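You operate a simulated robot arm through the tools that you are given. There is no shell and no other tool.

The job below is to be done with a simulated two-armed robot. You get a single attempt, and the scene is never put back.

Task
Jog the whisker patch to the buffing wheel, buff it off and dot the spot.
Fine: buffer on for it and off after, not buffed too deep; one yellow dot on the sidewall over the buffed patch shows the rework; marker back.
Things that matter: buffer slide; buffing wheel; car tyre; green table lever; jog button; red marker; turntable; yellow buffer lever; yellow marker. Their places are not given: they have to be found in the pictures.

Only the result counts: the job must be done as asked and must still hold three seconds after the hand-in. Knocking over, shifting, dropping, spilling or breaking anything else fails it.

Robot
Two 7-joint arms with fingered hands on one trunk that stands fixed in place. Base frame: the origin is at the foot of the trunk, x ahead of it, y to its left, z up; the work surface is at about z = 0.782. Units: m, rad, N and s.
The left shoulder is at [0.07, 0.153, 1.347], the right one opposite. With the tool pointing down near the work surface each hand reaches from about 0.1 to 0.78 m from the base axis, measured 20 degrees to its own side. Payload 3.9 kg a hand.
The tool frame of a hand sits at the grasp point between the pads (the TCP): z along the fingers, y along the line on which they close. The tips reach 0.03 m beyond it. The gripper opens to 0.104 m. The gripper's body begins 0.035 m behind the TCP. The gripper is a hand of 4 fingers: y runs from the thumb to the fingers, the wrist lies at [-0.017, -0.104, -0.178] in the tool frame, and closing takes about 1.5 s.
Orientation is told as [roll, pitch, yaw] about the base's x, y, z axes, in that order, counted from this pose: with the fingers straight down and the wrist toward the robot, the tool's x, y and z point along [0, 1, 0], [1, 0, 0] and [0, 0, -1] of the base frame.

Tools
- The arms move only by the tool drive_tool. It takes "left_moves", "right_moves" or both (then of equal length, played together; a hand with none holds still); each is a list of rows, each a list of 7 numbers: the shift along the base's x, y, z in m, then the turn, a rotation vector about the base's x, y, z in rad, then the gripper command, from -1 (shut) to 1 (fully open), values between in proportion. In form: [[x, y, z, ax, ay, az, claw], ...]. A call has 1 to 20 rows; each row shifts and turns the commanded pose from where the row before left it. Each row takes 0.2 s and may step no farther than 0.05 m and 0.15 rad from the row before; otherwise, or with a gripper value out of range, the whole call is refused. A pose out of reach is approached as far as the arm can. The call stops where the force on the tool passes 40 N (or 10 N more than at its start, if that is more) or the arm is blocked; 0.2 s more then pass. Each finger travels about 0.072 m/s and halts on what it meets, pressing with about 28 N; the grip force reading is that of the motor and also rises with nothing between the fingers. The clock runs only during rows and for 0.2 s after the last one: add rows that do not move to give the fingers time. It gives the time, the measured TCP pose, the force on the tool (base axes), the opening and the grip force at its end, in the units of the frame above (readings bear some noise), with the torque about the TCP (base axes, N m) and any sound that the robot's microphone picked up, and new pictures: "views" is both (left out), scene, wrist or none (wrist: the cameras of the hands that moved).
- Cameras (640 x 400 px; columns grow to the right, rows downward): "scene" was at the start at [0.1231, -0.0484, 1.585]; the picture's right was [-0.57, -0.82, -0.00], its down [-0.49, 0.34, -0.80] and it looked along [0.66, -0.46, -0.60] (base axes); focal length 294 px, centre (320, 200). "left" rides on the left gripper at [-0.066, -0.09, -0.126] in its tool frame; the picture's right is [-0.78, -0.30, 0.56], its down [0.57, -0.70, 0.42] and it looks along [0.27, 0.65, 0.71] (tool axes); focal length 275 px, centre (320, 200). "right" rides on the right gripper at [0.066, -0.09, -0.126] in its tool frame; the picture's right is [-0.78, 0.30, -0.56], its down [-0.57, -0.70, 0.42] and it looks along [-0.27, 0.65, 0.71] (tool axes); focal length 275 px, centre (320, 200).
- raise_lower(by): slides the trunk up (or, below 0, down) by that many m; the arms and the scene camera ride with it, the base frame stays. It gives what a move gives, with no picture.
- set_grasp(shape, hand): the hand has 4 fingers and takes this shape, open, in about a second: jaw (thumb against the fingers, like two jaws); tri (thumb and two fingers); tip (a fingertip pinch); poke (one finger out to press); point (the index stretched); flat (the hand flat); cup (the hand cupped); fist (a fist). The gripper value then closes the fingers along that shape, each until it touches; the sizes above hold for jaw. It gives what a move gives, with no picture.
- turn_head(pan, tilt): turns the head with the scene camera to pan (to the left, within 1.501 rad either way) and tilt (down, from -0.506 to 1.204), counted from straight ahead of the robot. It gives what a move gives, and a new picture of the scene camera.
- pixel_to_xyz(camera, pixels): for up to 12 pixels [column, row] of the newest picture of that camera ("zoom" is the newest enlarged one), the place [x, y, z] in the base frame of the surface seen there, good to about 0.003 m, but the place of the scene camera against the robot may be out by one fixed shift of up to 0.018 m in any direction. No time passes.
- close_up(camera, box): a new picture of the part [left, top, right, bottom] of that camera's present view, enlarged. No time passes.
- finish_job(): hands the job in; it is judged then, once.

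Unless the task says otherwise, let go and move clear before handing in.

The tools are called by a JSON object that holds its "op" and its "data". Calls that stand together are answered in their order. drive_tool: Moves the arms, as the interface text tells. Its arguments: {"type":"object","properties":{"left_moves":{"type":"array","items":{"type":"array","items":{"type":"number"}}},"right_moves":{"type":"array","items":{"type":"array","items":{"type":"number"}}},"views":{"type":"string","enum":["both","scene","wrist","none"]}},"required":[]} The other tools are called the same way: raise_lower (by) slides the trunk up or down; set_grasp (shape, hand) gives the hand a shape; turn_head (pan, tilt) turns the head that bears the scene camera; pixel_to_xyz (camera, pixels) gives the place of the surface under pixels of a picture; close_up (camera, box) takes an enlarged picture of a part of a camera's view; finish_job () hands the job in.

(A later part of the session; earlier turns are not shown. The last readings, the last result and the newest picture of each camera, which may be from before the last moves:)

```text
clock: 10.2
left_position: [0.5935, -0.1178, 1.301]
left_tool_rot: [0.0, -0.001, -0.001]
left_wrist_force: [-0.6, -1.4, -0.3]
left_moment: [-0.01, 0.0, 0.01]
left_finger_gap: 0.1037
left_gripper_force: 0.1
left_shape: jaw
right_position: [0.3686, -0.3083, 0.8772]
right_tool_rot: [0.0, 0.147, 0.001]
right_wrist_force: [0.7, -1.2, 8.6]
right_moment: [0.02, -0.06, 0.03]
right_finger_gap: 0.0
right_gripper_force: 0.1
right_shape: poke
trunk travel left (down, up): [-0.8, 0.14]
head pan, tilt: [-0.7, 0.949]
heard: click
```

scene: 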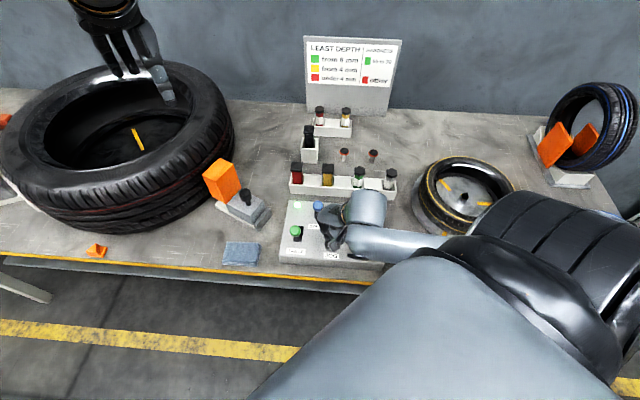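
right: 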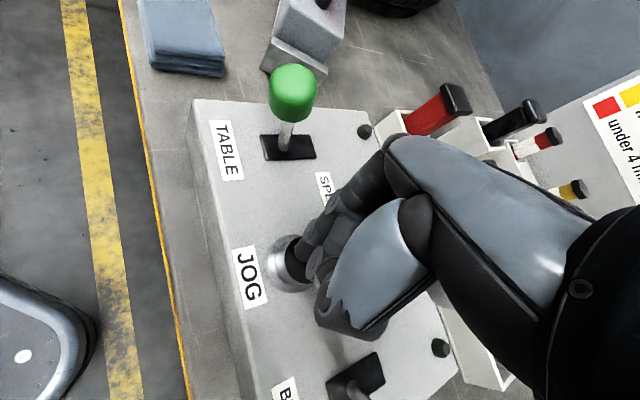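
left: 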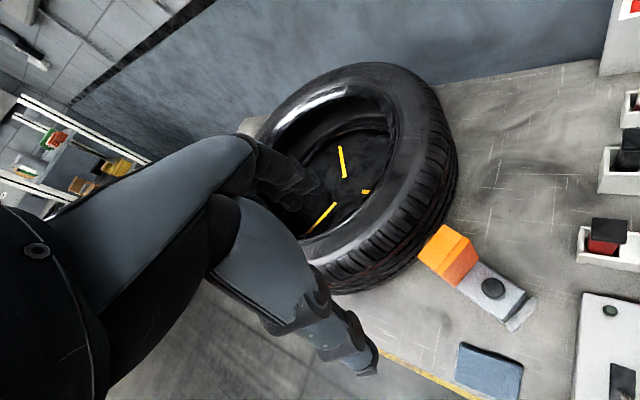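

A click sounded, the table lamp lit (scene 297,205) and the yellow line moved from (142,137) to (137,138): the table turns while JOG is held. I'll hold 1 s to measure the rate.

{"op": "drive_tool", "data": {"right_moves": [[0, 0, 0, 0, 0, 0, 1], [0, 0, 0, 0, 0, 0, 1], [0, 0, 0, 0, 0, 0, 1], [0, 0, 0, 0, 0, 0, 1], [0, 0, 0, 0, 0, 0, 1]], "views": "scene"}}

{"op": "close_up", "data": {"camera": "scene", "box": [0, 50, 260, 250]}}

{"op": "close_up", "data": {"camera": "left", "box": [220, 50, 540, 350]}}

```text
clock: 11.4
left_position: [0.5947, -0.118, 1.3004]
left_tool_rot: [-0.001, 0.0, 0.004]
left_wrist_force: [0.2, 0.0, 0.3]
left_moment: [0.02, -0.01, 0.01]
left_finger_gap: 0.1037
left_gripper_force: 0.0
left_shape: jaw
right_position: [0.3677, -0.3074, 0.8766]
right_tool_rot: [-0.002, 0.147, 0.002]
right_wrist_force: [2.5, -2.9, 13.1]
right_moment: [-0.02, -0.07, 0.02]
right_finger_gap: 0.0002
right_gripper_force: 0.0
right_shape: poke
trunk travel left (down, up): [-0.8, 0.14]
head pan, tilt: [-0.7, 0.949]
```

scene: 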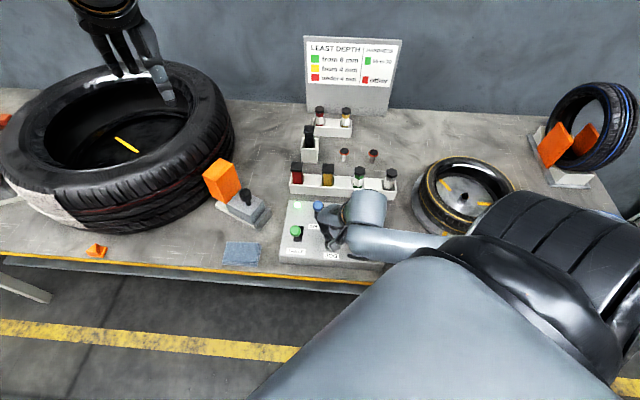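

```text
2.00 times, centred on (130, 150) of scene
```

zoom: 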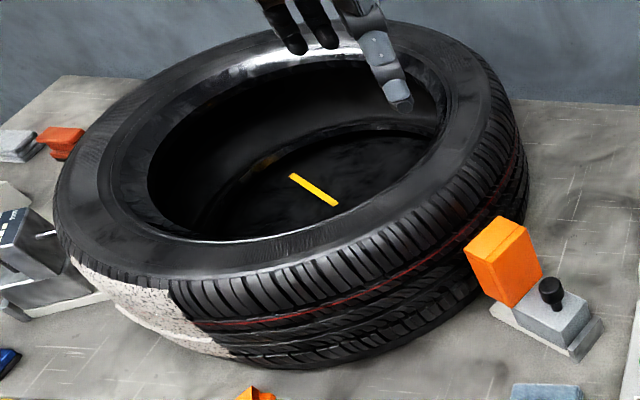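

```text
1.33 times, centred on (380, 200) of left
```

zoom: 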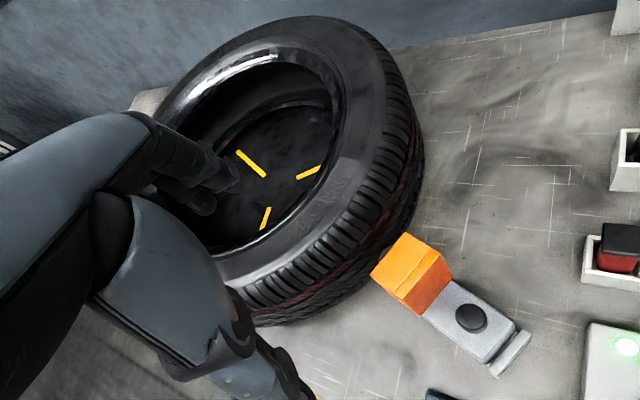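

The whisker patch has appeared as a light speckled area at scene (50,205), coming round from the left toward the front. I'll sample points on the tyre to fit its centre and the rate.

{"op": "pixel_to_xyz", "data": {"camera": "zoom", "pixels": [[240, 155], [263, 176], [298, 177], [322, 167], [270, 208], [261, 230]]}}

{"op": "pixel_to_xyz", "data": {"camera": "scene", "pixels": [[116, 138], [137, 151], [57, 195], [75, 225], [40, 180], [35, 185], [200, 160], [160, 195], [100, 185], [70, 190], [230, 130], [130, 190]]}}

{"op": "pixel_to_xyz", "data": {"camera": "left", "pixels": [[310, 90], [340, 72], [370, 68], [400, 75], [425, 100], [440, 140], [430, 190], [400, 235], [360, 262], [280, 110], [350, 90], [400, 130]]}}

```text
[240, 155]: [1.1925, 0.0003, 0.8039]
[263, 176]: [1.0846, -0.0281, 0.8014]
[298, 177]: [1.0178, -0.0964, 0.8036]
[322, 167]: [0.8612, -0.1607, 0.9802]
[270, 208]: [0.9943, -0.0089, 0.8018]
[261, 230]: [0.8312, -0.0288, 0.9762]
```

```text
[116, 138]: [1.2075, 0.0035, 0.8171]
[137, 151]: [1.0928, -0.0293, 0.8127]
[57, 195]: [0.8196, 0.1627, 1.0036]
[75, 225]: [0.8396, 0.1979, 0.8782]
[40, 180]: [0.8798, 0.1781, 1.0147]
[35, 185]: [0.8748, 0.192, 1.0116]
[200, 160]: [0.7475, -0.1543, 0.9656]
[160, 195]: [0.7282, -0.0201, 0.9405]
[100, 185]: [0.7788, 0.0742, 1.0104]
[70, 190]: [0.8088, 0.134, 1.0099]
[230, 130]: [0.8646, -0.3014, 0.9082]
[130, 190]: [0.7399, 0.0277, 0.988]
```

```text
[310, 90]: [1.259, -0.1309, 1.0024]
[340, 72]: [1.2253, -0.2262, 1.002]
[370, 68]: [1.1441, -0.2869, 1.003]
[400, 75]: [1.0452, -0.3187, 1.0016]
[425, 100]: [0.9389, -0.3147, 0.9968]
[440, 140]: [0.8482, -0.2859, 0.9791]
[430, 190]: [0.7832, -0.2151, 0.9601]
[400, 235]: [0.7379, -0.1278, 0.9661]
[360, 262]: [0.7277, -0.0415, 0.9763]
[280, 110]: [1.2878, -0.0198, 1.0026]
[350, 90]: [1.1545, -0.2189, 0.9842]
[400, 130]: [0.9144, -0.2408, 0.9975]
```

The fit gives the tyre centre near (1.05,-0.03), radius ~0.327, with the buffer axis pointing at it (contact near (0.746,-0.151), angle ~202°). The patch's leading edge is at ~138° and the table turns roughly 28°/s, so I'll hold 1 s more.

{"op": "drive_tool", "data": {"right_moves": [[0, 0, 0, 0, 0, 0, 1], [0, 0, 0, 0, 0, 0, 1], [0, 0, 0, 0, 0, 0, 1], [0, 0, 0, 0, 0, 0, 1]], "views": "scene"}}

{"op": "close_up", "data": {"camera": "scene", "box": [0, 50, 260, 250]}}

{"op": "close_up", "data": {"camera": "left", "box": [220, 50, 540, 350]}}

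```text
clock: 12.4
left_position: [0.5947, -0.1167, 1.301]
left_tool_rot: [0.001, 0.002, 0.001]
left_wrist_force: [0.3, -0.3, 0.1]
left_moment: [-0.03, 0.03, -0.01]
left_finger_gap: 0.1038
left_gripper_force: 0.0
left_shape: jaw
right_position: [0.368, -0.3081, 0.8763]
right_tool_rot: [0.001, 0.15, 0.002]
right_wrist_force: [3.9, -3.3, 14.6]
right_moment: [0.02, -0.08, -0.02]
right_finger_gap: 0.0
right_gripper_force: 0.0
right_shape: poke
trunk travel left (down, up): [-0.8, 0.14]
head pan, tilt: [-0.7, 0.949]
```

scene: 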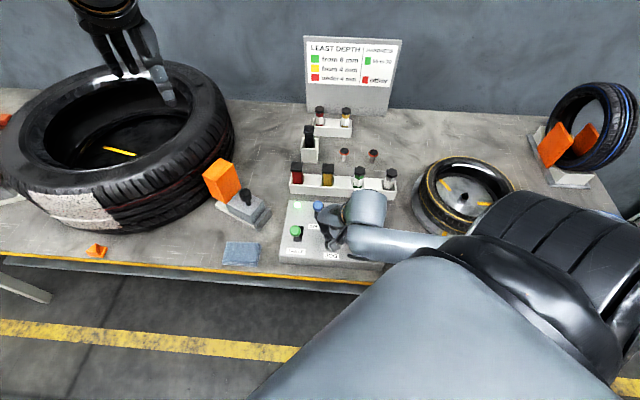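

```text
2.00 times, centred on (130, 150) of scene
```

zoom: 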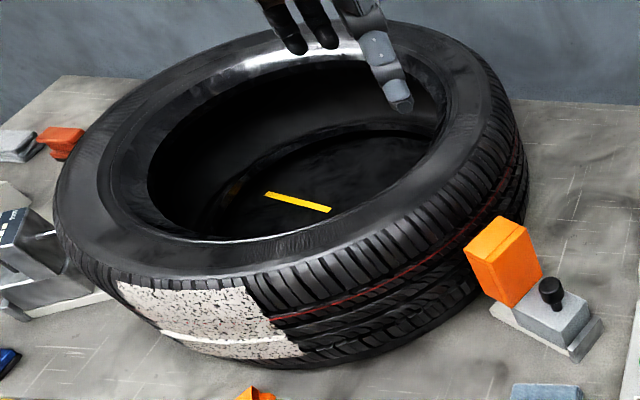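

```text
1.33 times, centred on (380, 200) of left
```

zoom: 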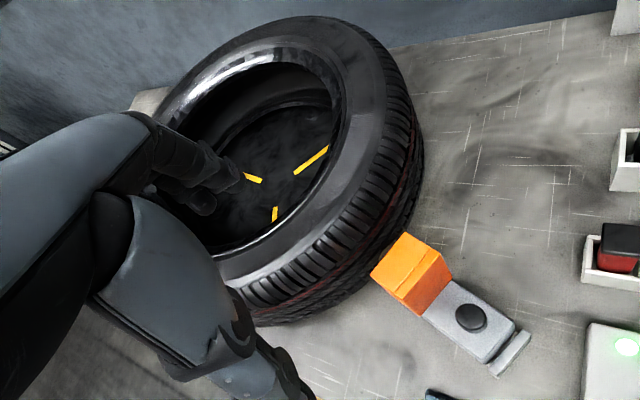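

The patch is now fully visible at scene (70,215). I'll measure its corners to get its angular span.

{"op": "close_up", "data": {"camera": "scene", "box": [0, 150, 180, 250]}}

{"op": "pixel_to_xyz", "data": {"camera": "scene", "pixels": [[31, 194], [92, 196], [30, 193], [93, 197], [118, 227], [65, 222], [106, 211], [45, 208], [75, 210], [104, 149], [134, 155]]}}

```text
3.56 times, centred on (90, 200) of scene
```

zoom: 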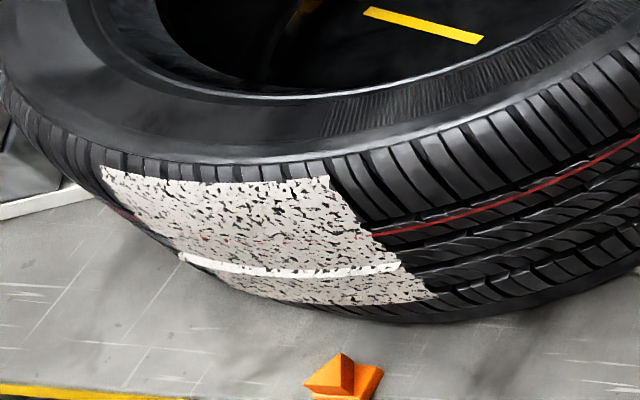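

```text
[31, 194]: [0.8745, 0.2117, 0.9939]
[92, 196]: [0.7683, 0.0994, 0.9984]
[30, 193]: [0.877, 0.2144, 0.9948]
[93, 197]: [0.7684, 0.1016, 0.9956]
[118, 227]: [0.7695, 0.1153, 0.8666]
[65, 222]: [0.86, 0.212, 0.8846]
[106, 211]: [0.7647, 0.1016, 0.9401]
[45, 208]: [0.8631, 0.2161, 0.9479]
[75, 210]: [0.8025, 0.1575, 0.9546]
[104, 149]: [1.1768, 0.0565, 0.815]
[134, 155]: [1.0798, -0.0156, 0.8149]
```

The patch spans about 127°–156° (centre ~141°) and the table turns ~20°/s, so about 60° more (3 s) is needed. I'll hold 2.2 s, then measure again.

{"op": "drive_tool", "data": {"right_moves": [[0, 0, 0, 0, 0, 0, 1], [0, 0, 0, 0, 0, 0, 1], [0, 0, 0, 0, 0, 0, 1], [0, 0, 0, 0, 0, 0, 1], [0, 0, 0, 0, 0, 0, 1], [0, 0, 0, 0, 0, 0, 1], [0, 0, 0, 0, 0, 0, 1], [0, 0, 0, 0, 0, 0, 1], [0, 0, 0, 0, 0, 0, 1], [0, 0, 0, 0, 0, 0, 1]], "views": "scene"}}

{"op": "close_up", "data": {"camera": "scene", "box": [80, 110, 280, 250]}}

{"op": "close_up", "data": {"camera": "left", "box": [220, 50, 540, 350]}}

```text
clock: 14.6
left_position: [0.5937, -0.1182, 1.3006]
left_tool_rot: [0.002, 0.001, 0.002]
left_wrist_force: [-1.2, 0.1, 0.6]
left_moment: [0.02, 0.0, 0.03]
left_finger_gap: 0.1037
left_gripper_force: 0.0
left_shape: jaw
right_position: [0.3686, -0.3081, 0.8768]
right_tool_rot: [0.0, 0.151, 0.001]
right_wrist_force: [3.7, -3.4, 15.2]
right_moment: [0.04, -0.11, -0.01]
right_finger_gap: 0.0
right_gripper_force: 0.1
right_shape: poke
trunk travel left (down, up): [-0.8, 0.14]
head pan, tilt: [-0.7, 0.949]
```

scene: 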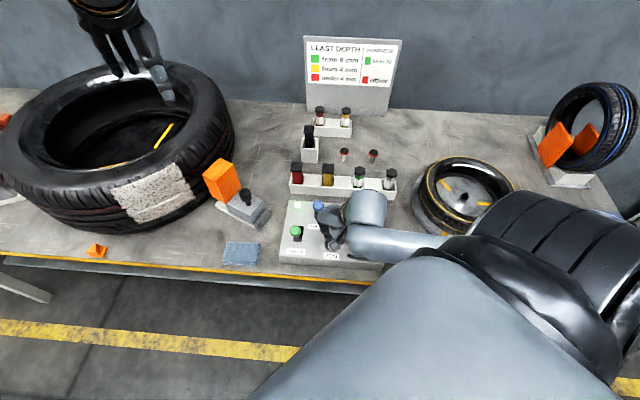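

```text
2.86 times, centred on (180, 180) of scene
```

zoom: 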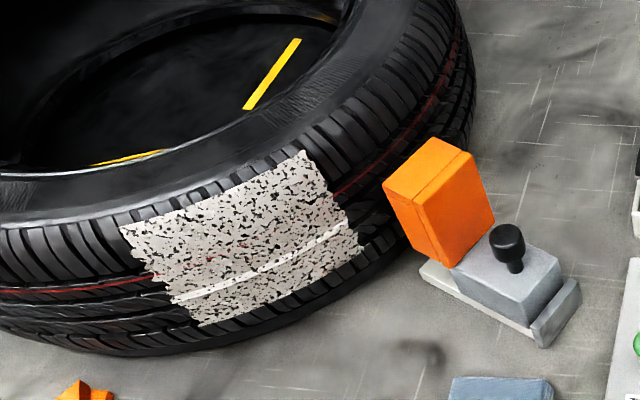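

```text
1.33 times, centred on (380, 200) of left
```

zoom: 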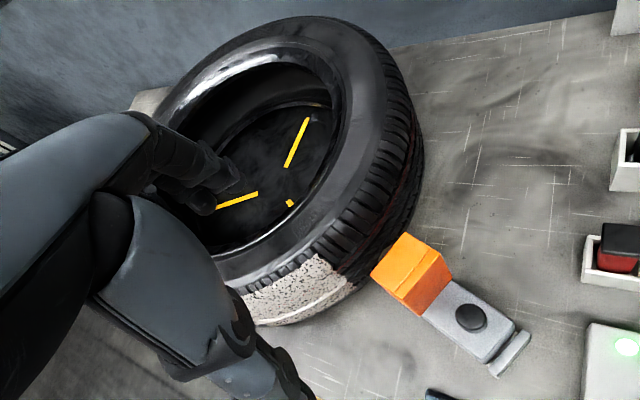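

The patch is now just left of the buffer (scene 155,192). I'll measure its corners again to compute the remaining angle.

{"op": "pixel_to_xyz", "data": {"camera": "scene", "pixels": [[173, 165], [112, 190], [192, 195], [139, 222], [184, 180], [124, 206], [153, 192], [143, 178]]}}

{"op": "pixel_to_xyz", "data": {"camera": "zoom", "pixels": [[320, 262], [345, 283], [300, 285], [280, 280], [400, 240], [450, 265], [425, 300], [470, 318], [518, 330], [490, 372]]}}

```text
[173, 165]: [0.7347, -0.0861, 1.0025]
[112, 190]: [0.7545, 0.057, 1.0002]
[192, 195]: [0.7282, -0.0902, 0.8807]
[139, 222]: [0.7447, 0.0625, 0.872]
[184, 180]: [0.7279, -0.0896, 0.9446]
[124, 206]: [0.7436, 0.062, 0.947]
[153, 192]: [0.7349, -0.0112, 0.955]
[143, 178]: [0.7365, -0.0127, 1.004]
```

```text
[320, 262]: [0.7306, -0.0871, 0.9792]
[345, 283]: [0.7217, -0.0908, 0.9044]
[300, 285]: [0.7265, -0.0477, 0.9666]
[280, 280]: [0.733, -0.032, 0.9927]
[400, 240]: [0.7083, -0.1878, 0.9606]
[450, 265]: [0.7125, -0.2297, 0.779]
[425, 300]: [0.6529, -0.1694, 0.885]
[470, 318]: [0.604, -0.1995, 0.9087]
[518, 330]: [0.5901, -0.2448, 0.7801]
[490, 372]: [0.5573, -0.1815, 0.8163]
```

The patch centre is at ~177° and the wheel at ~202°, leaving about 25°. I'll hold for 1.0 s more (≈17°) and re-measure before the final release.

{"op": "drive_tool", "data": {"right_moves": [[0, 0, 0, 0, 0, 0, 1], [0, 0, 0, 0, 0, 0, 1], [0, 0, 0, 0, 0, 0, 1], [0, 0, 0, 0, 0, 0, 1]], "views": "scene"}}

{"op": "close_up", "data": {"camera": "scene", "box": [80, 110, 280, 250]}}

{"op": "close_up", "data": {"camera": "left", "box": [320, 150, 540, 350]}}

```text
clock: 15.6
left_position: [0.5939, -0.1177, 1.3015]
left_tool_rot: [0.0, 0.0, -0.002]
left_wrist_force: [0.2, 0.3, -0.7]
left_moment: [-0.02, -0.02, -0.01]
left_finger_gap: 0.1035
left_gripper_force: 0.1
left_shape: jaw
right_position: [0.369, -0.3076, 0.8764]
right_tool_rot: [-0.002, 0.149, 0.002]
right_wrist_force: [3.8, -3.6, 15.0]
right_moment: [0.04, -0.11, -0.03]
right_finger_gap: 0.0
right_gripper_force: 0.1
right_shape: poke
trunk travel left (down, up): [-0.8, 0.14]
head pan, tilt: [-0.7, 0.949]
```

scene: 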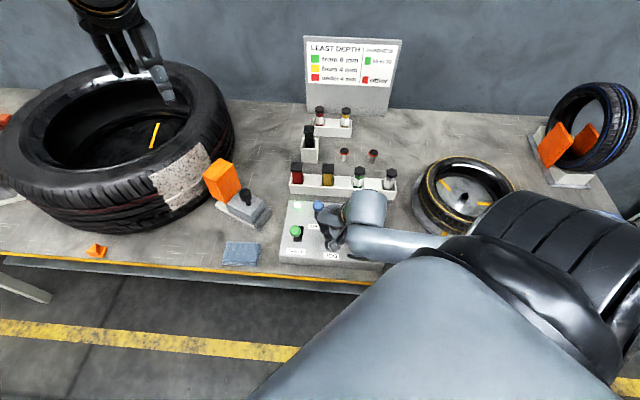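

```text
2.86 times, centred on (180, 180) of scene
```

zoom: 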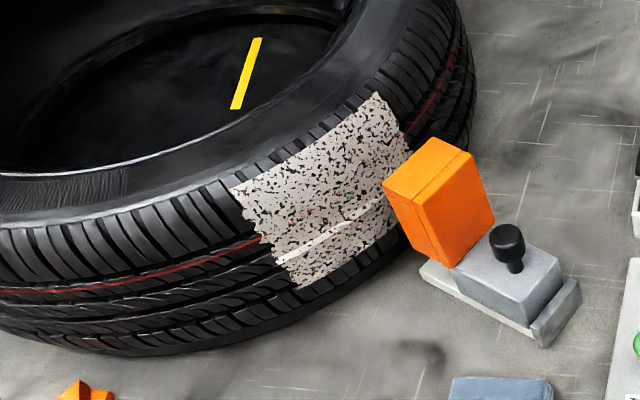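

```text
2.00 times, centred on (430, 250) of left
```

zoom: 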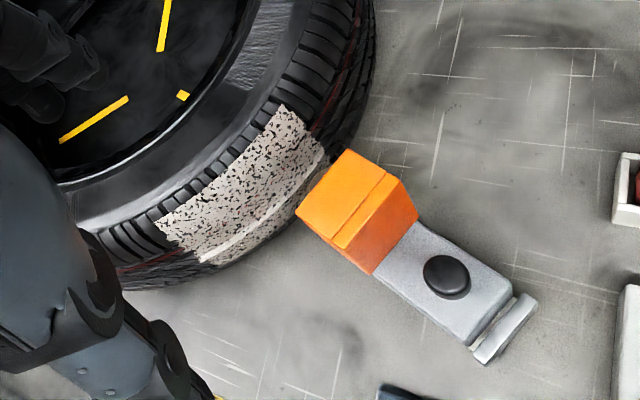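

The left enlargement shows the patch (165–320 columns) now mostly facing the orange guard. I'll measure its edges and the buffer axis precisely with the left camera.

{"op": "pixel_to_xyz", "data": {"camera": "zoom", "pixels": [[282, 108], [170, 218], [318, 152], [204, 258], [225, 165], [262, 205], [348, 152], [300, 208], [372, 270], [414, 212], [447, 272], [412, 226]]}}

{"op": "pixel_to_xyz", "data": {"camera": "scene", "pixels": [[199, 144], [152, 178], [208, 163], [164, 195], [174, 160], [186, 177], [162, 125], [152, 147]]}}

```text
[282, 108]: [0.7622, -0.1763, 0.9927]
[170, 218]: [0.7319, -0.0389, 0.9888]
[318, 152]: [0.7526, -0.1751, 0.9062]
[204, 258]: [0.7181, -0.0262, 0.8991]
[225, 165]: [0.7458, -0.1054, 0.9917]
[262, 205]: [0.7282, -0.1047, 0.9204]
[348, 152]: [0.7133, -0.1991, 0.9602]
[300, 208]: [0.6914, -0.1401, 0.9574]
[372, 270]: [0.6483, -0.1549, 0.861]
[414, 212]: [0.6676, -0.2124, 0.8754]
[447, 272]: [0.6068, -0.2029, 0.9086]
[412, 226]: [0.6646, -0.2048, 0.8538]
```

```text
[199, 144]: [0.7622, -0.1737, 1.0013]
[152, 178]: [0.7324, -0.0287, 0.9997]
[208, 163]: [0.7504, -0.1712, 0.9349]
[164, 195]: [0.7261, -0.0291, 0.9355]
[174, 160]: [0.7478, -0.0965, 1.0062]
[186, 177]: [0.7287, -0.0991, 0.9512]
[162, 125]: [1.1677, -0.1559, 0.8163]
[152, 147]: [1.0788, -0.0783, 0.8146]
```

The patch centre now sits at ~192° against the wheel's ~201.4°, so ~9° (≈0.5 s) remain. I'll hold two rows, then lift the finger off.

{"op": "drive_tool", "data": {"right_moves": [[0, 0, 0, 0, 0, 0, 1], [0, 0, 0, 0, 0, 0, 1], [0, 0, 0.03, 0, 0, 0, 1], [0, 0, 0.02, 0, 0, 0, 1], [0, 0, 0, 0, 0, 0, 1]], "views": "scene"}}

{"op": "close_up", "data": {"camera": "scene", "box": [80, 110, 280, 250]}}

{"op": "close_up", "data": {"camera": "left", "box": [320, 150, 540, 350]}}

```text
clock: 16.8
left_position: [0.594, -0.1187, 1.3011]
left_tool_rot: [0.001, -0.001, 0.001]
left_wrist_force: [0.3, 0.4, -0.7]
left_moment: [0.03, 0.02, -0.03]
left_finger_gap: 0.1038
left_gripper_force: 0.0
left_shape: jaw
right_position: [0.3674, -0.3073, 0.9244]
right_tool_rot: [-0.001, 0.151, 0.001]
right_wrist_force: [1.2, -0.2, 0.6]
right_moment: [-0.02, -0.02, -0.02]
right_finger_gap: 0.0003
right_gripper_force: 0.1
right_shape: poke
trunk travel left (down, up): [-0.8, 0.14]
head pan, tilt: [-0.7, 0.949]
```

scene: 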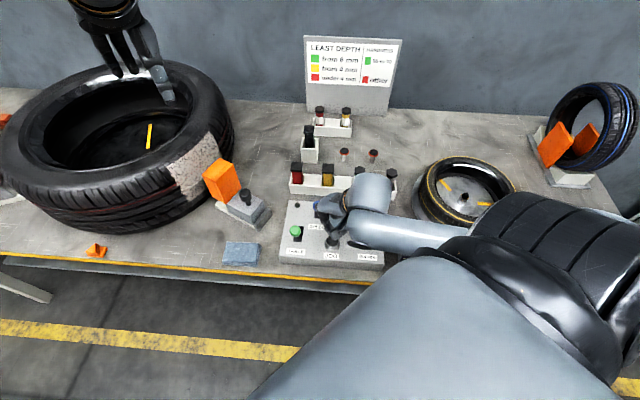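

```text
2.86 times, centred on (180, 180) of scene
```

zoom: 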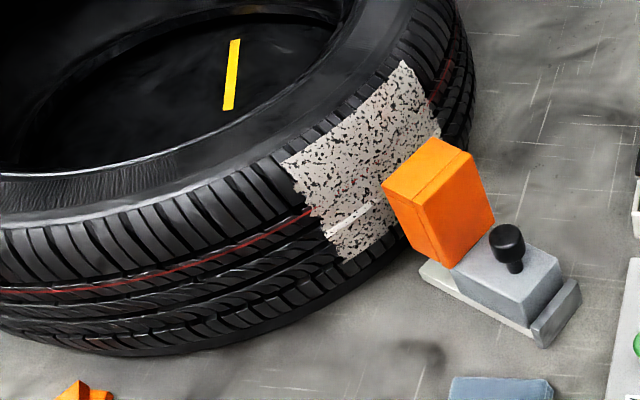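

```text
2.00 times, centred on (430, 250) of left
```

zoom: 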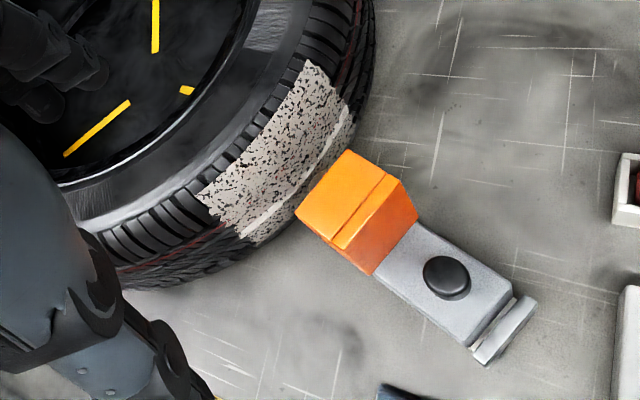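

The table stopped (lamp off) with the patch facing the guard. I'll measure the final angular error.

{"op": "pixel_to_xyz", "data": {"camera": "zoom", "pixels": [[309, 66], [203, 191], [350, 112], [246, 236], [306, 62], [200, 195], [254, 122], [348, 152], [300, 208]]}}

{"op": "pixel_to_xyz", "data": {"camera": "scene", "pixels": [[209, 133], [168, 167], [219, 152], [180, 186], [189, 150]]}}

```text
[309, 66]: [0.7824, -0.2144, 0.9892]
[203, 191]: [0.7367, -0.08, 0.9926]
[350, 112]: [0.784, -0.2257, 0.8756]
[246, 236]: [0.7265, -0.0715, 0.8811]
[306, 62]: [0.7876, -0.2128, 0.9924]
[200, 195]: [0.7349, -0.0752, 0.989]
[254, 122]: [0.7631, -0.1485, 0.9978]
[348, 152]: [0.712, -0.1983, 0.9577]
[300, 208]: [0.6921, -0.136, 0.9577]
```

```text
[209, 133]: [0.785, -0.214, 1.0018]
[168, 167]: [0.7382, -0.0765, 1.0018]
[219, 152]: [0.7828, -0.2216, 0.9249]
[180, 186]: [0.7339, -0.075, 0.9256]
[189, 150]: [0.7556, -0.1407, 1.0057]
```

The patch centre (~200.5–201.7°) matches the wheel (~201.4°) within about a degree. Next I'll examine the left hand's "tip" pinch shape, as it is to work the slide knob at (0.607,-0.203,0.909).

{"op": "set_grasp", "data": {"hand": "left", "shape": "tip"}}

{"op": "turn_head", "data": {"pan": -0.35, "tilt": 0.65}}

{"op": "close_up", "data": {"camera": "scene", "box": [180, 60, 440, 320]}}

```text
clock: 17.7
left_position: [0.5956, -0.1188, 1.3014]
left_tool_rot: [0.001, -0.001, -0.001]
left_wrist_force: [0.2, 0.2, 0.1]
left_moment: [-0.01, 0.04, -0.01]
left_finger_gap: 0.1039
left_gripper_force: 0.1
left_shape: tip
right_position: [0.3686, -0.3071, 0.9255]
right_tool_rot: [0.001, 0.15, 0.003]
right_wrist_force: [-0.3, -0.3, -0.8]
right_moment: [0.01, 0.0, 0.0]
right_finger_gap: 0.0
right_gripper_force: 0.0
right_shape: poke
trunk travel left (down, up): [-0.8, 0.14]
head pan, tilt: [-0.7, 0.949]
```

```text
clock: 18.6
left_position: [0.5944, -0.1182, 1.3001]
left_tool_rot: [0.001, -0.001, 0.001]
left_wrist_force: [-0.9, -0.4, -0.4]
left_moment: [0.02, -0.03, -0.02]
left_finger_gap: 0.104
left_gripper_force: 0.1
left_shape: tip
right_position: [0.3687, -0.3073, 0.9249]
right_tool_rot: [0.0, 0.15, 0.001]
right_wrist_force: [0.2, -0.4, 0.8]
right_moment: [-0.01, 0.01, -0.01]
right_finger_gap: 0.0
right_gripper_force: 0.0
right_shape: poke
trunk travel left (down, up): [-0.8, 0.14]
head pan, tilt: [-0.351, 0.649]
```

scene: 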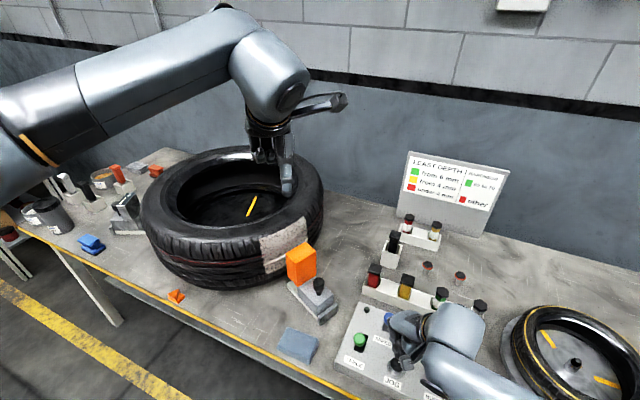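

```text
1.54 times, centred on (310, 190) of scene
```

zoom: 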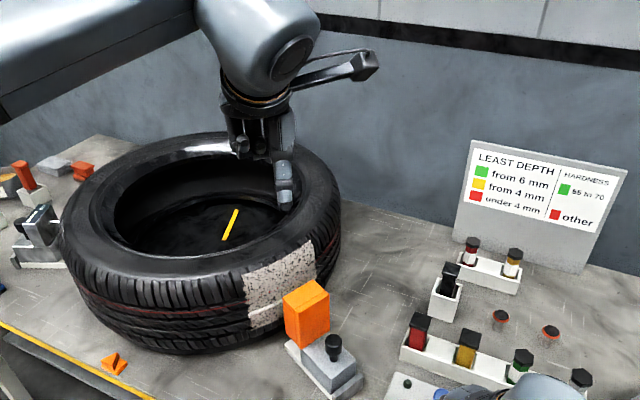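

The left hand shows at (275,160). I'll enlarge it and look at the left wrist view to understand the pinch geometry.

{"op": "close_up", "data": {"camera": "scene", "box": [225, 80, 365, 210]}}

{"op": "close_up", "data": {"camera": "left", "box": [160, 100, 480, 400]}}

{"op": "close_up", "data": {"camera": "scene", "box": [260, 220, 360, 330]}}

```text
3.08 times, centred on (295, 145) of scene
```

zoom: 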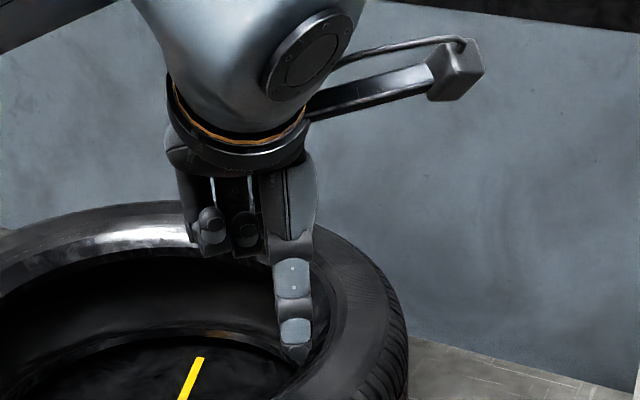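

```text
1.33 times, centred on (320, 250) of left
```

zoom: 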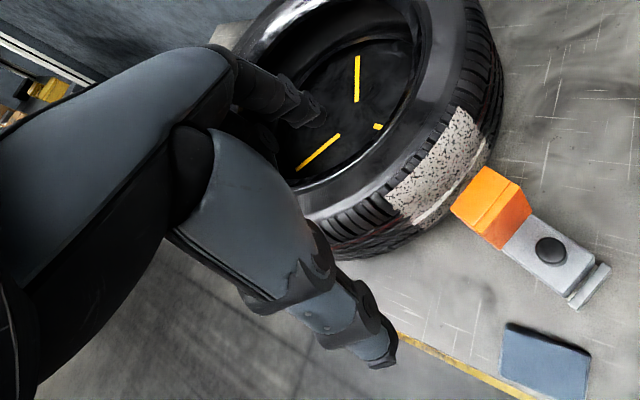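

```text
3.64 times, centred on (310, 275) of scene
```

zoom: 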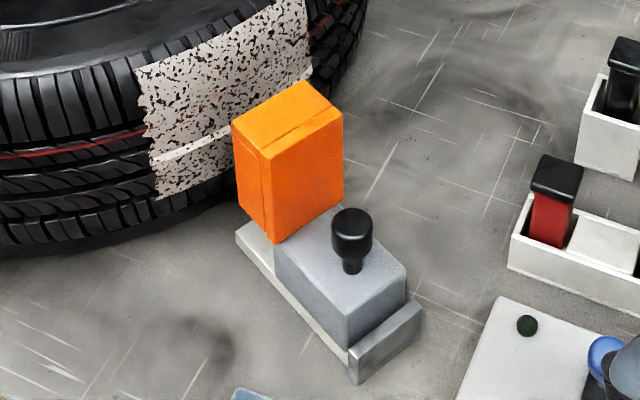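

The knob is a mushroom head on a thin stem on top of the grey block. I'll sample heights and widths of the knob, block and guard.

{"op": "pixel_to_xyz", "data": {"camera": "zoom", "pixels": [[352, 222], [335, 222], [370, 225], [352, 262], [330, 250], [390, 265], [300, 235], [272, 238], [340, 200], [300, 85], [240, 125], [342, 112]]}}

{"op": "pixel_to_xyz", "data": {"camera": "left", "pixels": [[492, 288], [481, 288], [503, 288], [492, 278], [492, 298], [465, 277], [475, 300], [510, 292], [498, 312], [470, 262], [448, 285], [441, 228]]}}

```text
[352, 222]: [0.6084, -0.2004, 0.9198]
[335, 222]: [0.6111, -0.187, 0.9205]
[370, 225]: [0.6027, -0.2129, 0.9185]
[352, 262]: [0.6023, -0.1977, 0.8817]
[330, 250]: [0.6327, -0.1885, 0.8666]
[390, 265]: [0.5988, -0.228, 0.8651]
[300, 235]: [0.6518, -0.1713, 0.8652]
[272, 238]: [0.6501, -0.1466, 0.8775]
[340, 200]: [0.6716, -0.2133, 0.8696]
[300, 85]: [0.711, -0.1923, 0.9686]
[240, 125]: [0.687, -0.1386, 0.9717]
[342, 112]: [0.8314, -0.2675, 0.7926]
```

```text
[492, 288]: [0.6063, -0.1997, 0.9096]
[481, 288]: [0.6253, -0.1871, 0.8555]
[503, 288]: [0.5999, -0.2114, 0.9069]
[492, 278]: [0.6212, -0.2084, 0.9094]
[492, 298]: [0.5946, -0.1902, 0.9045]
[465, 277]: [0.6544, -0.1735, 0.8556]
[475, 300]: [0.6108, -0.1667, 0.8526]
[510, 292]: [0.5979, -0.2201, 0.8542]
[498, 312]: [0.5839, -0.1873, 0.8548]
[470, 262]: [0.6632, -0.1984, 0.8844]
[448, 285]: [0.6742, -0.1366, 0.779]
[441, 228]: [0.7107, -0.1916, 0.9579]
```

The block top is z 0.855, knob head ~0.88–0.909 at (0.607,-0.200), guard top 0.958 about 5.5 cm ahead of the knob. I'll bring the left pinch above the knob, yawed 0.375 along the slide axis and tilted back 0.25, half-closed, while moving the right hand aside toward the buffer lever.

{"op": "drive_tool", "data": {"left_moves": [[0.0015, -0.01, -0.035, 0, 0, 0.125, 0.1], [0.0015, -0.01, -0.035, 0, 0, 0.125, 0.1], [0.0015, -0.01, -0.035, 0, 0, 0.125, 0.1], [0.0015, -0.01, -0.035, 0.0458, -0.1163, 0, 0.1], [0.0015, -0.01, -0.035, 0.0458, -0.1163, 0, 0.1], [0.0015, -0.01, -0.035, 0, 0, 0, 0.1], [0.0015, -0.01, -0.035, 0, 0, 0, 0.1], [0, 0, 0, 0, 0, 0, 0.1]], "right_moves": [[0, 0, 0.04, 0, 0, 0, 1], [-0.02, 0, 0.03, 0, 0, 0, 1], [-0.035, -0.01, 0, 0, 0, 0, 1], [-0.035, -0.02, 0, 0, 0, 0, 1], [-0.01, -0.005, 0, 0, 0, 0, 1], [0, 0, 0, 0, 0, 0, 1], [0, 0, 0, 0, 0, 0, 1], [0, 0, 0, 0, 0, 0, 1]]}}

```text
clock: 20.4
left_position: [0.6045, -0.1881, 1.0537]
left_tool_rot: [-0.001, -0.251, 0.376]
left_wrist_force: [-0.2, -0.2, -1.1]
left_moment: [-0.04, 0.0, 0.0]
left_finger_gap: 0.0576
left_gripper_force: 0.0
left_shape: tip
right_position: [0.3372, -0.3153, 0.9984]
right_tool_rot: [-0.013, 0.133, -0.001]
right_wrist_force: [0.2, 0.1, 0.7]
right_moment: [-0.01, -0.01, 0.0]
right_finger_gap: 0.0
right_gripper_force: 0.1
right_shape: poke
right hand out of reach, approached as far as the arm can: row 3, 4, 5
trunk travel left (down, up): [-0.8, 0.14]
head pan, tilt: [-0.351, 0.649]
```

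scene: 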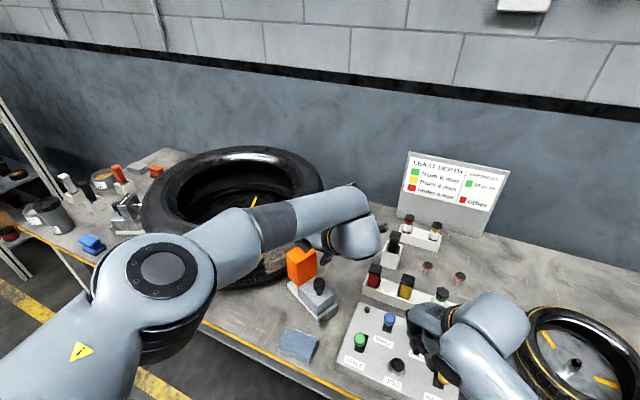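
right: 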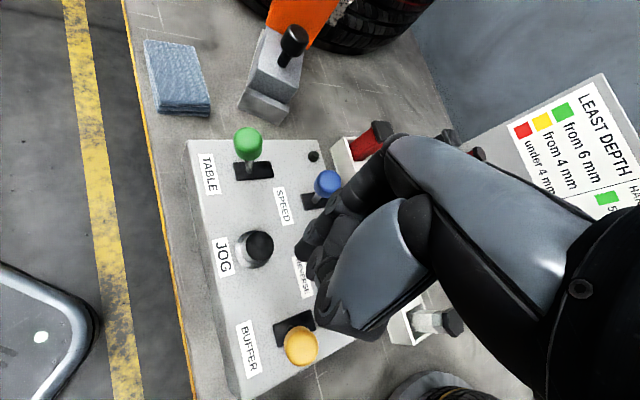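
left: 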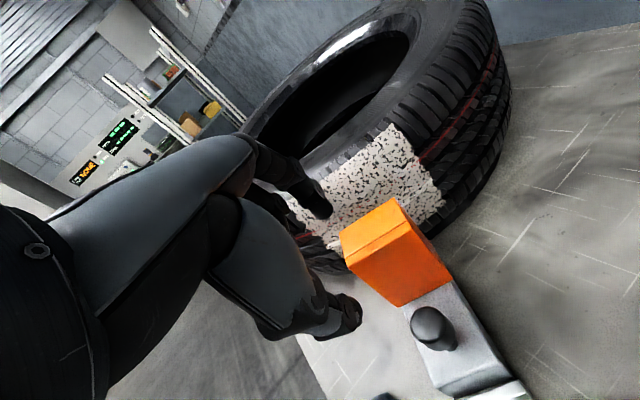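

The right hand hit its fold limit near the buffer lever, while the left arm is near full stretch; so I'll do lever and slide both with the right hand, raise the trunk to give it room, and retract the left as a watching camera.

{"op": "raise_lower", "data": {"by": 0.13}}

{"op": "drive_tool", "data": {"left_moves": [[-0.007, 0.02, 0.03, 0, 0, 0, 0.1], [-0.007, 0.03, 0.03, -0.0458, 0.1163, 0, 0.1], [-0.007, 0.03, 0.02, -0.0458, 0.1163, 0, 0.1], [-0.007, 0.03, 0.02, 0, 0, -0.125, 0.1], [-0.007, 0.03, 0.01, 0, 0, -0.125, 0.1], [-0.007, 0.03, 0, 0, 0, -0.125, 0.1]], "right_moves": [[0, 0, 0, 0, 0, -0.12, 1], [-0.01, 0, 0, 0, 0, -0.12, 1], [-0.01, -0.005, 0, 0, 0, -0.12, 1], [-0.01, -0.005, 0, 0, 0, -0.12, 1], [-0.02, -0.005, 0, 0, 0, -0.12, 1], [-0.02, -0.01, 0, 0, 0, -0.1, 1]]}}

```text
clock: 21.9
left_position: [0.6064, -0.1894, 1.1841]
left_tool_rot: [0.0, -0.251, 0.375]
left_wrist_force: [-0.6, -0.5, -0.4]
left_moment: [0.0, 0.03, -0.01]
left_finger_gap: 0.0575
left_gripper_force: 0.1
left_shape: tip
right_position: [0.3367, -0.3167, 1.1267]
right_tool_rot: [-0.013, 0.134, -0.002]
right_wrist_force: [-0.1, 0.2, -0.8]
right_moment: [0.02, -0.01, -0.01]
right_finger_gap: 0.0
right_gripper_force: 0.1
right_shape: poke
trunk travel left (down, up): [-0.93, 0.01]
head pan, tilt: [-0.351, 0.649]
```

```text
clock: 23.2
left_position: [0.5692, -0.0535, 1.2934]
left_tool_rot: [-0.001, 0.001, 0.148]
left_wrist_force: [-0.2, -0.5, 0.1]
left_moment: [-0.01, 0.02, 0.02]
left_finger_gap: 0.0576
left_gripper_force: 0.0
left_shape: tip
right_position: [0.295, -0.3725, 1.1427]
right_tool_rot: [-0.244, 0.063, -0.435]
right_wrist_force: [-0.4, 0.1, 0.0]
right_moment: [-0.01, -0.02, 0.03]
right_finger_gap: 0.0
right_gripper_force: 0.2
right_shape: poke
right hand out of reach, approached as far as the arm can: row 5, 6
trunk travel left (down, up): [-0.93, 0.01]
head pan, tilt: [-0.351, 0.649]
stopped in row 6 (right hand): the arm was blocked; the commanded pose is now the measured one
```

scene: 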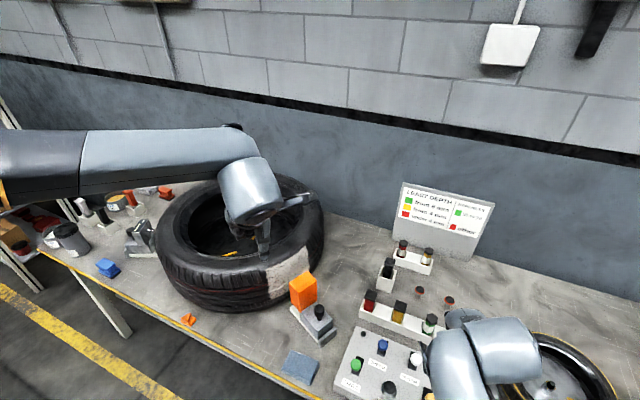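
right: 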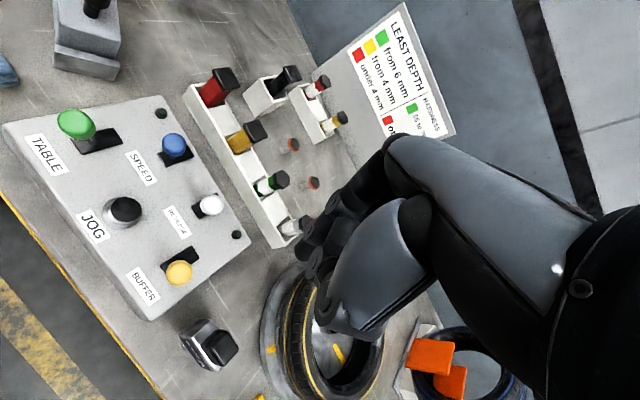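
left: 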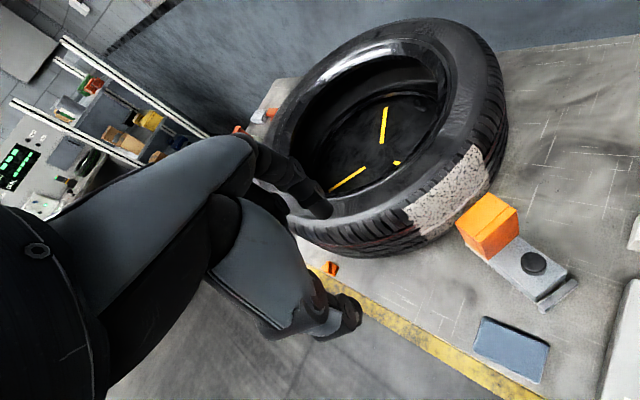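

The right arm got blocked when yawing negative (rot now [-0.24,0.06,-0.44]), so I'll restore it to neutral orientation and map the poke hand's shape from its own camera before pushing the lever.

{"op": "drive_tool", "data": {"right_moves": [[0.01, 0, 0, 0, 0, 0.145, 1], [0.01, 0, 0, 0, 0, 0.145, 1], [0.005, 0, 0, 0, 0, 0.145, 1], [0.005, 0, 0, 0, -0.063, 0, 1], [0, 0, 0, 0.122, 0, 0, 1], [0, 0, 0, 0.122, 0, 0, 1], [0, 0, 0, 0, 0, 0, 1]], "left_moves": [[0, 0, 0, 0, 0, -0.05, 0.1], [0, 0, 0, 0, 0, -0.05, 0.1], [0, 0, 0, 0, 0, -0.05, 0.1], [0, 0, 0, 0, 0, 0, 0.1], [0, 0, 0, 0, 0, 0, 0.1], [0, 0, 0, 0, 0, 0, 0.1], [0, 0, 0, 0, 0, 0, 0.1]]}}

{"op": "close_up", "data": {"camera": "right", "box": [270, 130, 430, 350]}}

```text
clock: 24.1
left_position: [0.5717, -0.0562, 1.2922]
left_tool_rot: [-0.001, 0.003, -0.003]
left_wrist_force: [0.1, -0.3, -0.1]
left_moment: [0.0, -0.03, 0.0]
left_finger_gap: 0.0575
left_gripper_force: 0.0
left_shape: tip
right_position: [0.331, -0.406, 1.1593]
right_tool_rot: [-0.396, 0.065, 0.063]
right_wrist_force: [0.4, -0.4, 0.1]
right_moment: [-0.02, -0.02, 0.02]
right_finger_gap: 0.0003
right_gripper_force: 0.1
right_shape: poke
trunk travel left (down, up): [-0.93, 0.01]
head pan, tilt: [-0.351, 0.649]
stopped in row 4 (right hand): the arm was blocked; the commanded pose is now the measured one
```

scene: 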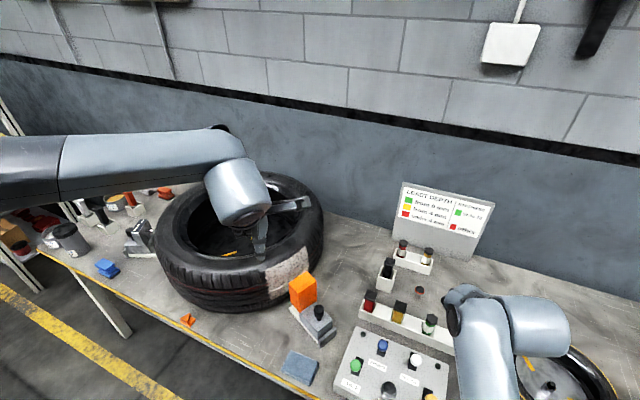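
right: 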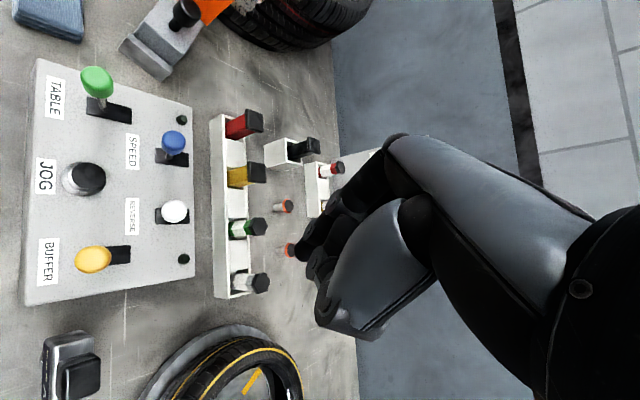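
left: 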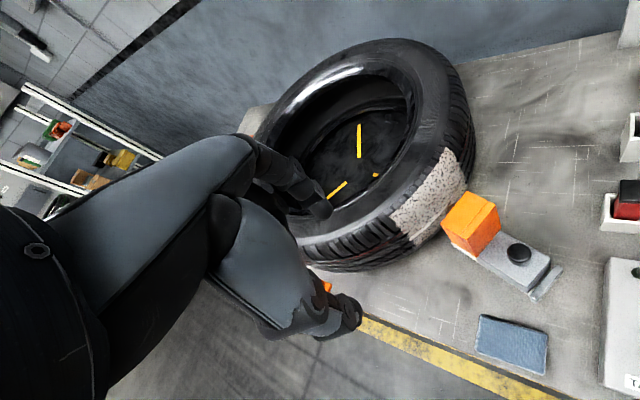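

```text
1.82 times, centred on (350, 240) of right
```

zoom: 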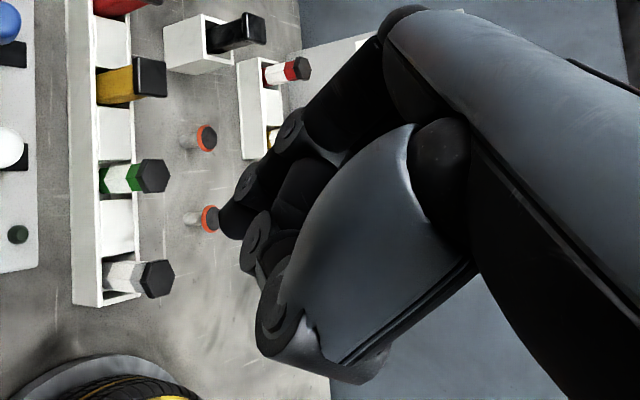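

The arm is still jammed near its folded limit (roll -0.40), so I'll move it forward first to unfold, then roll back to neutral.

{"op": "drive_tool", "data": {"right_moves": [[0.04, 0, 0, 0, 0, 0, 1], [0.04, 0, 0, 0, 0, 0, 1], [0.02, 0, 0, 0.1, 0, 0, 1], [0, 0, 0, 0.1, 0, 0, 1], [0, 0, 0, 0.1, 0, 0, 1], [0, 0, 0, 0.096, 0, -0.06, 1], [0, 0, 0, 0, -0.065, 0, 1]]}}

```text
clock: 25.7
left_position: [0.5697, -0.0556, 1.2943]
left_tool_rot: [-0.001, 0.0, -0.002]
left_wrist_force: [0.2, 0.5, -0.3]
left_moment: [0.0, 0.0, 0.0]
left_finger_gap: 0.0576
left_gripper_force: 0.1
left_shape: tip
right_position: [0.4302, -0.4052, 1.1612]
right_tool_rot: [0.001, -0.028, 0.021]
right_wrist_force: [-0.2, -0.1, -0.1]
right_moment: [0.0, 0.01, 0.03]
right_finger_gap: 0.0002
right_gripper_force: 0.0
right_shape: poke
trunk travel left (down, up): [-0.93, 0.01]
head pan, tilt: [-0.351, 0.649]
```

scene: 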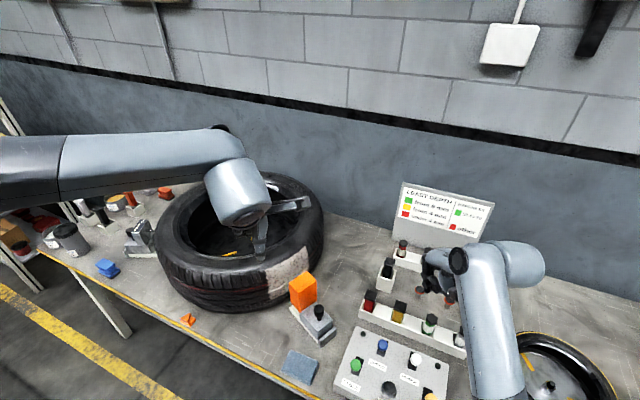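
right: 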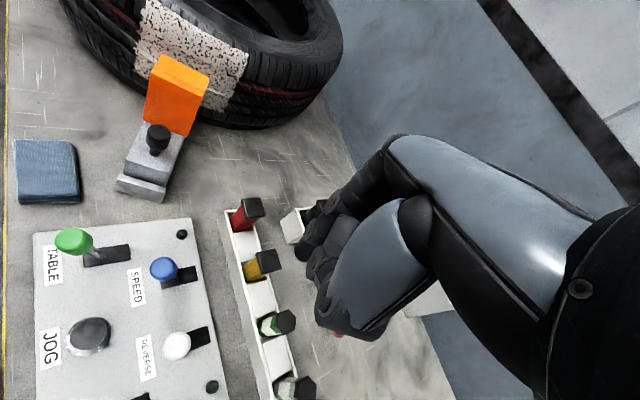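

Recovered at (0.430,-0.405,1.161), nearly neutral. I'll sample the poke hand's parts in the right view to learn which are lowest.

{"op": "close_up", "data": {"camera": "right", "box": [280, 140, 420, 350]}}

{"op": "pixel_to_xyz", "data": {"camera": "right", "pixels": [[302, 248], [300, 255], [318, 228], [330, 208], [350, 190], [385, 160], [320, 255], [316, 268], [335, 240], [322, 300], [340, 328], [370, 330]]}}

{"op": "pixel_to_xyz", "data": {"camera": "scene", "pixels": [[430, 285], [434, 290], [442, 288], [450, 290], [425, 270], [435, 270], [445, 278], [452, 282]]}}

{"op": "close_up", "data": {"camera": "scene", "box": [390, 230, 510, 320]}}

```text
1.90 times, centred on (350, 245) of right
```

zoom: 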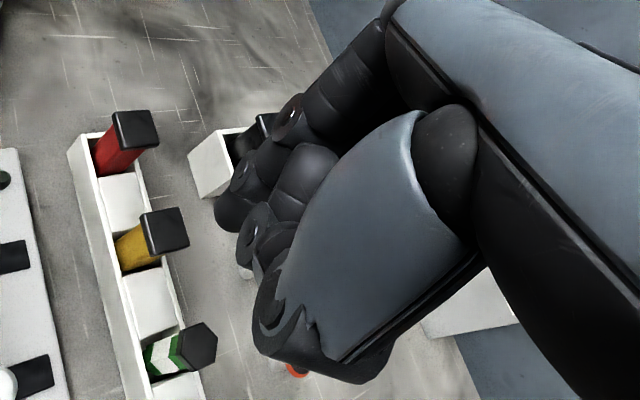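

```text
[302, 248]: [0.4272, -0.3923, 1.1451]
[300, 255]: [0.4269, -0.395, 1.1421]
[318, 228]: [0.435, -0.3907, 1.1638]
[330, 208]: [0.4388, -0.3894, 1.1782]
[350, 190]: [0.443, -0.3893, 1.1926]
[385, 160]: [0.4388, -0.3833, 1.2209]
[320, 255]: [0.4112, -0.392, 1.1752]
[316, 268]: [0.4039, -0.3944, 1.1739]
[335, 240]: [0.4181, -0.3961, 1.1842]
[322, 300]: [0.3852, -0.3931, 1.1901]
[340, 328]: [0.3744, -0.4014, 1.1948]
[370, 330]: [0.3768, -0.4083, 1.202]
```

```text
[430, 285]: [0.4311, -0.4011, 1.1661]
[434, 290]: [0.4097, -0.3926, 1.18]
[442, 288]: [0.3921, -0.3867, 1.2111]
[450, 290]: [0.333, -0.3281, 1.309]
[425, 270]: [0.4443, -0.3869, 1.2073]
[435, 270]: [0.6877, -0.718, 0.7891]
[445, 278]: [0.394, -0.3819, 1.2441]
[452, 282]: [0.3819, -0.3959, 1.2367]
```

```text
4.44 times, centred on (450, 275) of scene
```

zoom: 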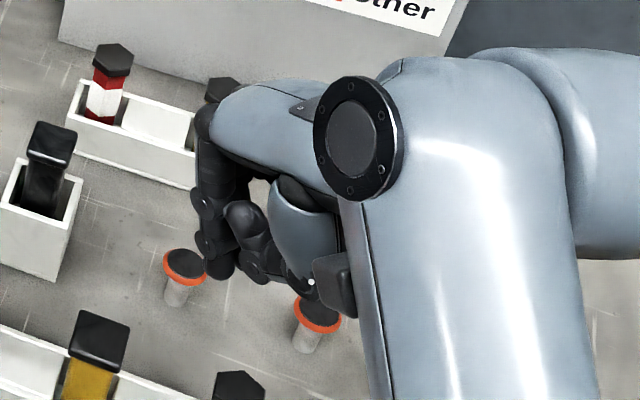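

The curled fingers sit well above the fingertip, so pushing the knob in front of the finger is safe. I'll descend over the panel and then move to the near-left side of the yellow knob (0.2945,-0.368), staying above the knobs.

{"op": "drive_tool", "data": {"right_moves": [[-0.0075, 0.016, -0.04, 0, 0, 0, 1], [-0.0075, 0.016, -0.04, 0, 0, 0, 1], [-0.0075, 0.016, -0.04, 0, 0, 0, 1], [-0.0075, 0.016, -0.04, 0, 0, 0, 1], [-0.043, 0, -0.008, 0, 0, 0, 1], [-0.043, 0, -0.008, 0, 0, 0, 1], [-0.043, 0, -0.008, 0, 0, 0, 1], [0, 0, 0, 0, 0, 0, 1]]}}

```text
clock: 27.5
left_position: [0.5724, -0.0547, 1.2937]
left_tool_rot: [-0.002, 0.002, -0.001]
left_wrist_force: [0.2, -0.6, -0.5]
left_moment: [0.04, -0.01, -0.01]
left_finger_gap: 0.0574
left_gripper_force: 0.0
left_shape: tip
right_position: [0.2708, -0.341, 0.9754]
right_tool_rot: [0.0, -0.025, 0.022]
right_wrist_force: [-0.3, -0.3, 0.3]
right_moment: [0.05, -0.01, 0.05]
right_finger_gap: 0.0
right_gripper_force: 0.0
right_shape: poke
trunk travel left (down, up): [-0.93, 0.01]
head pan, tilt: [-0.351, 0.649]
```

scene: 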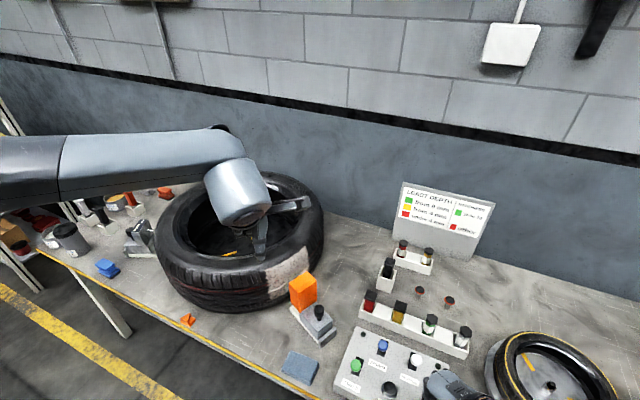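
right: 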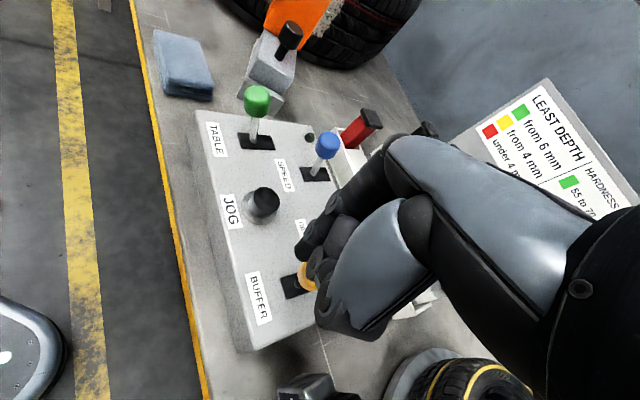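

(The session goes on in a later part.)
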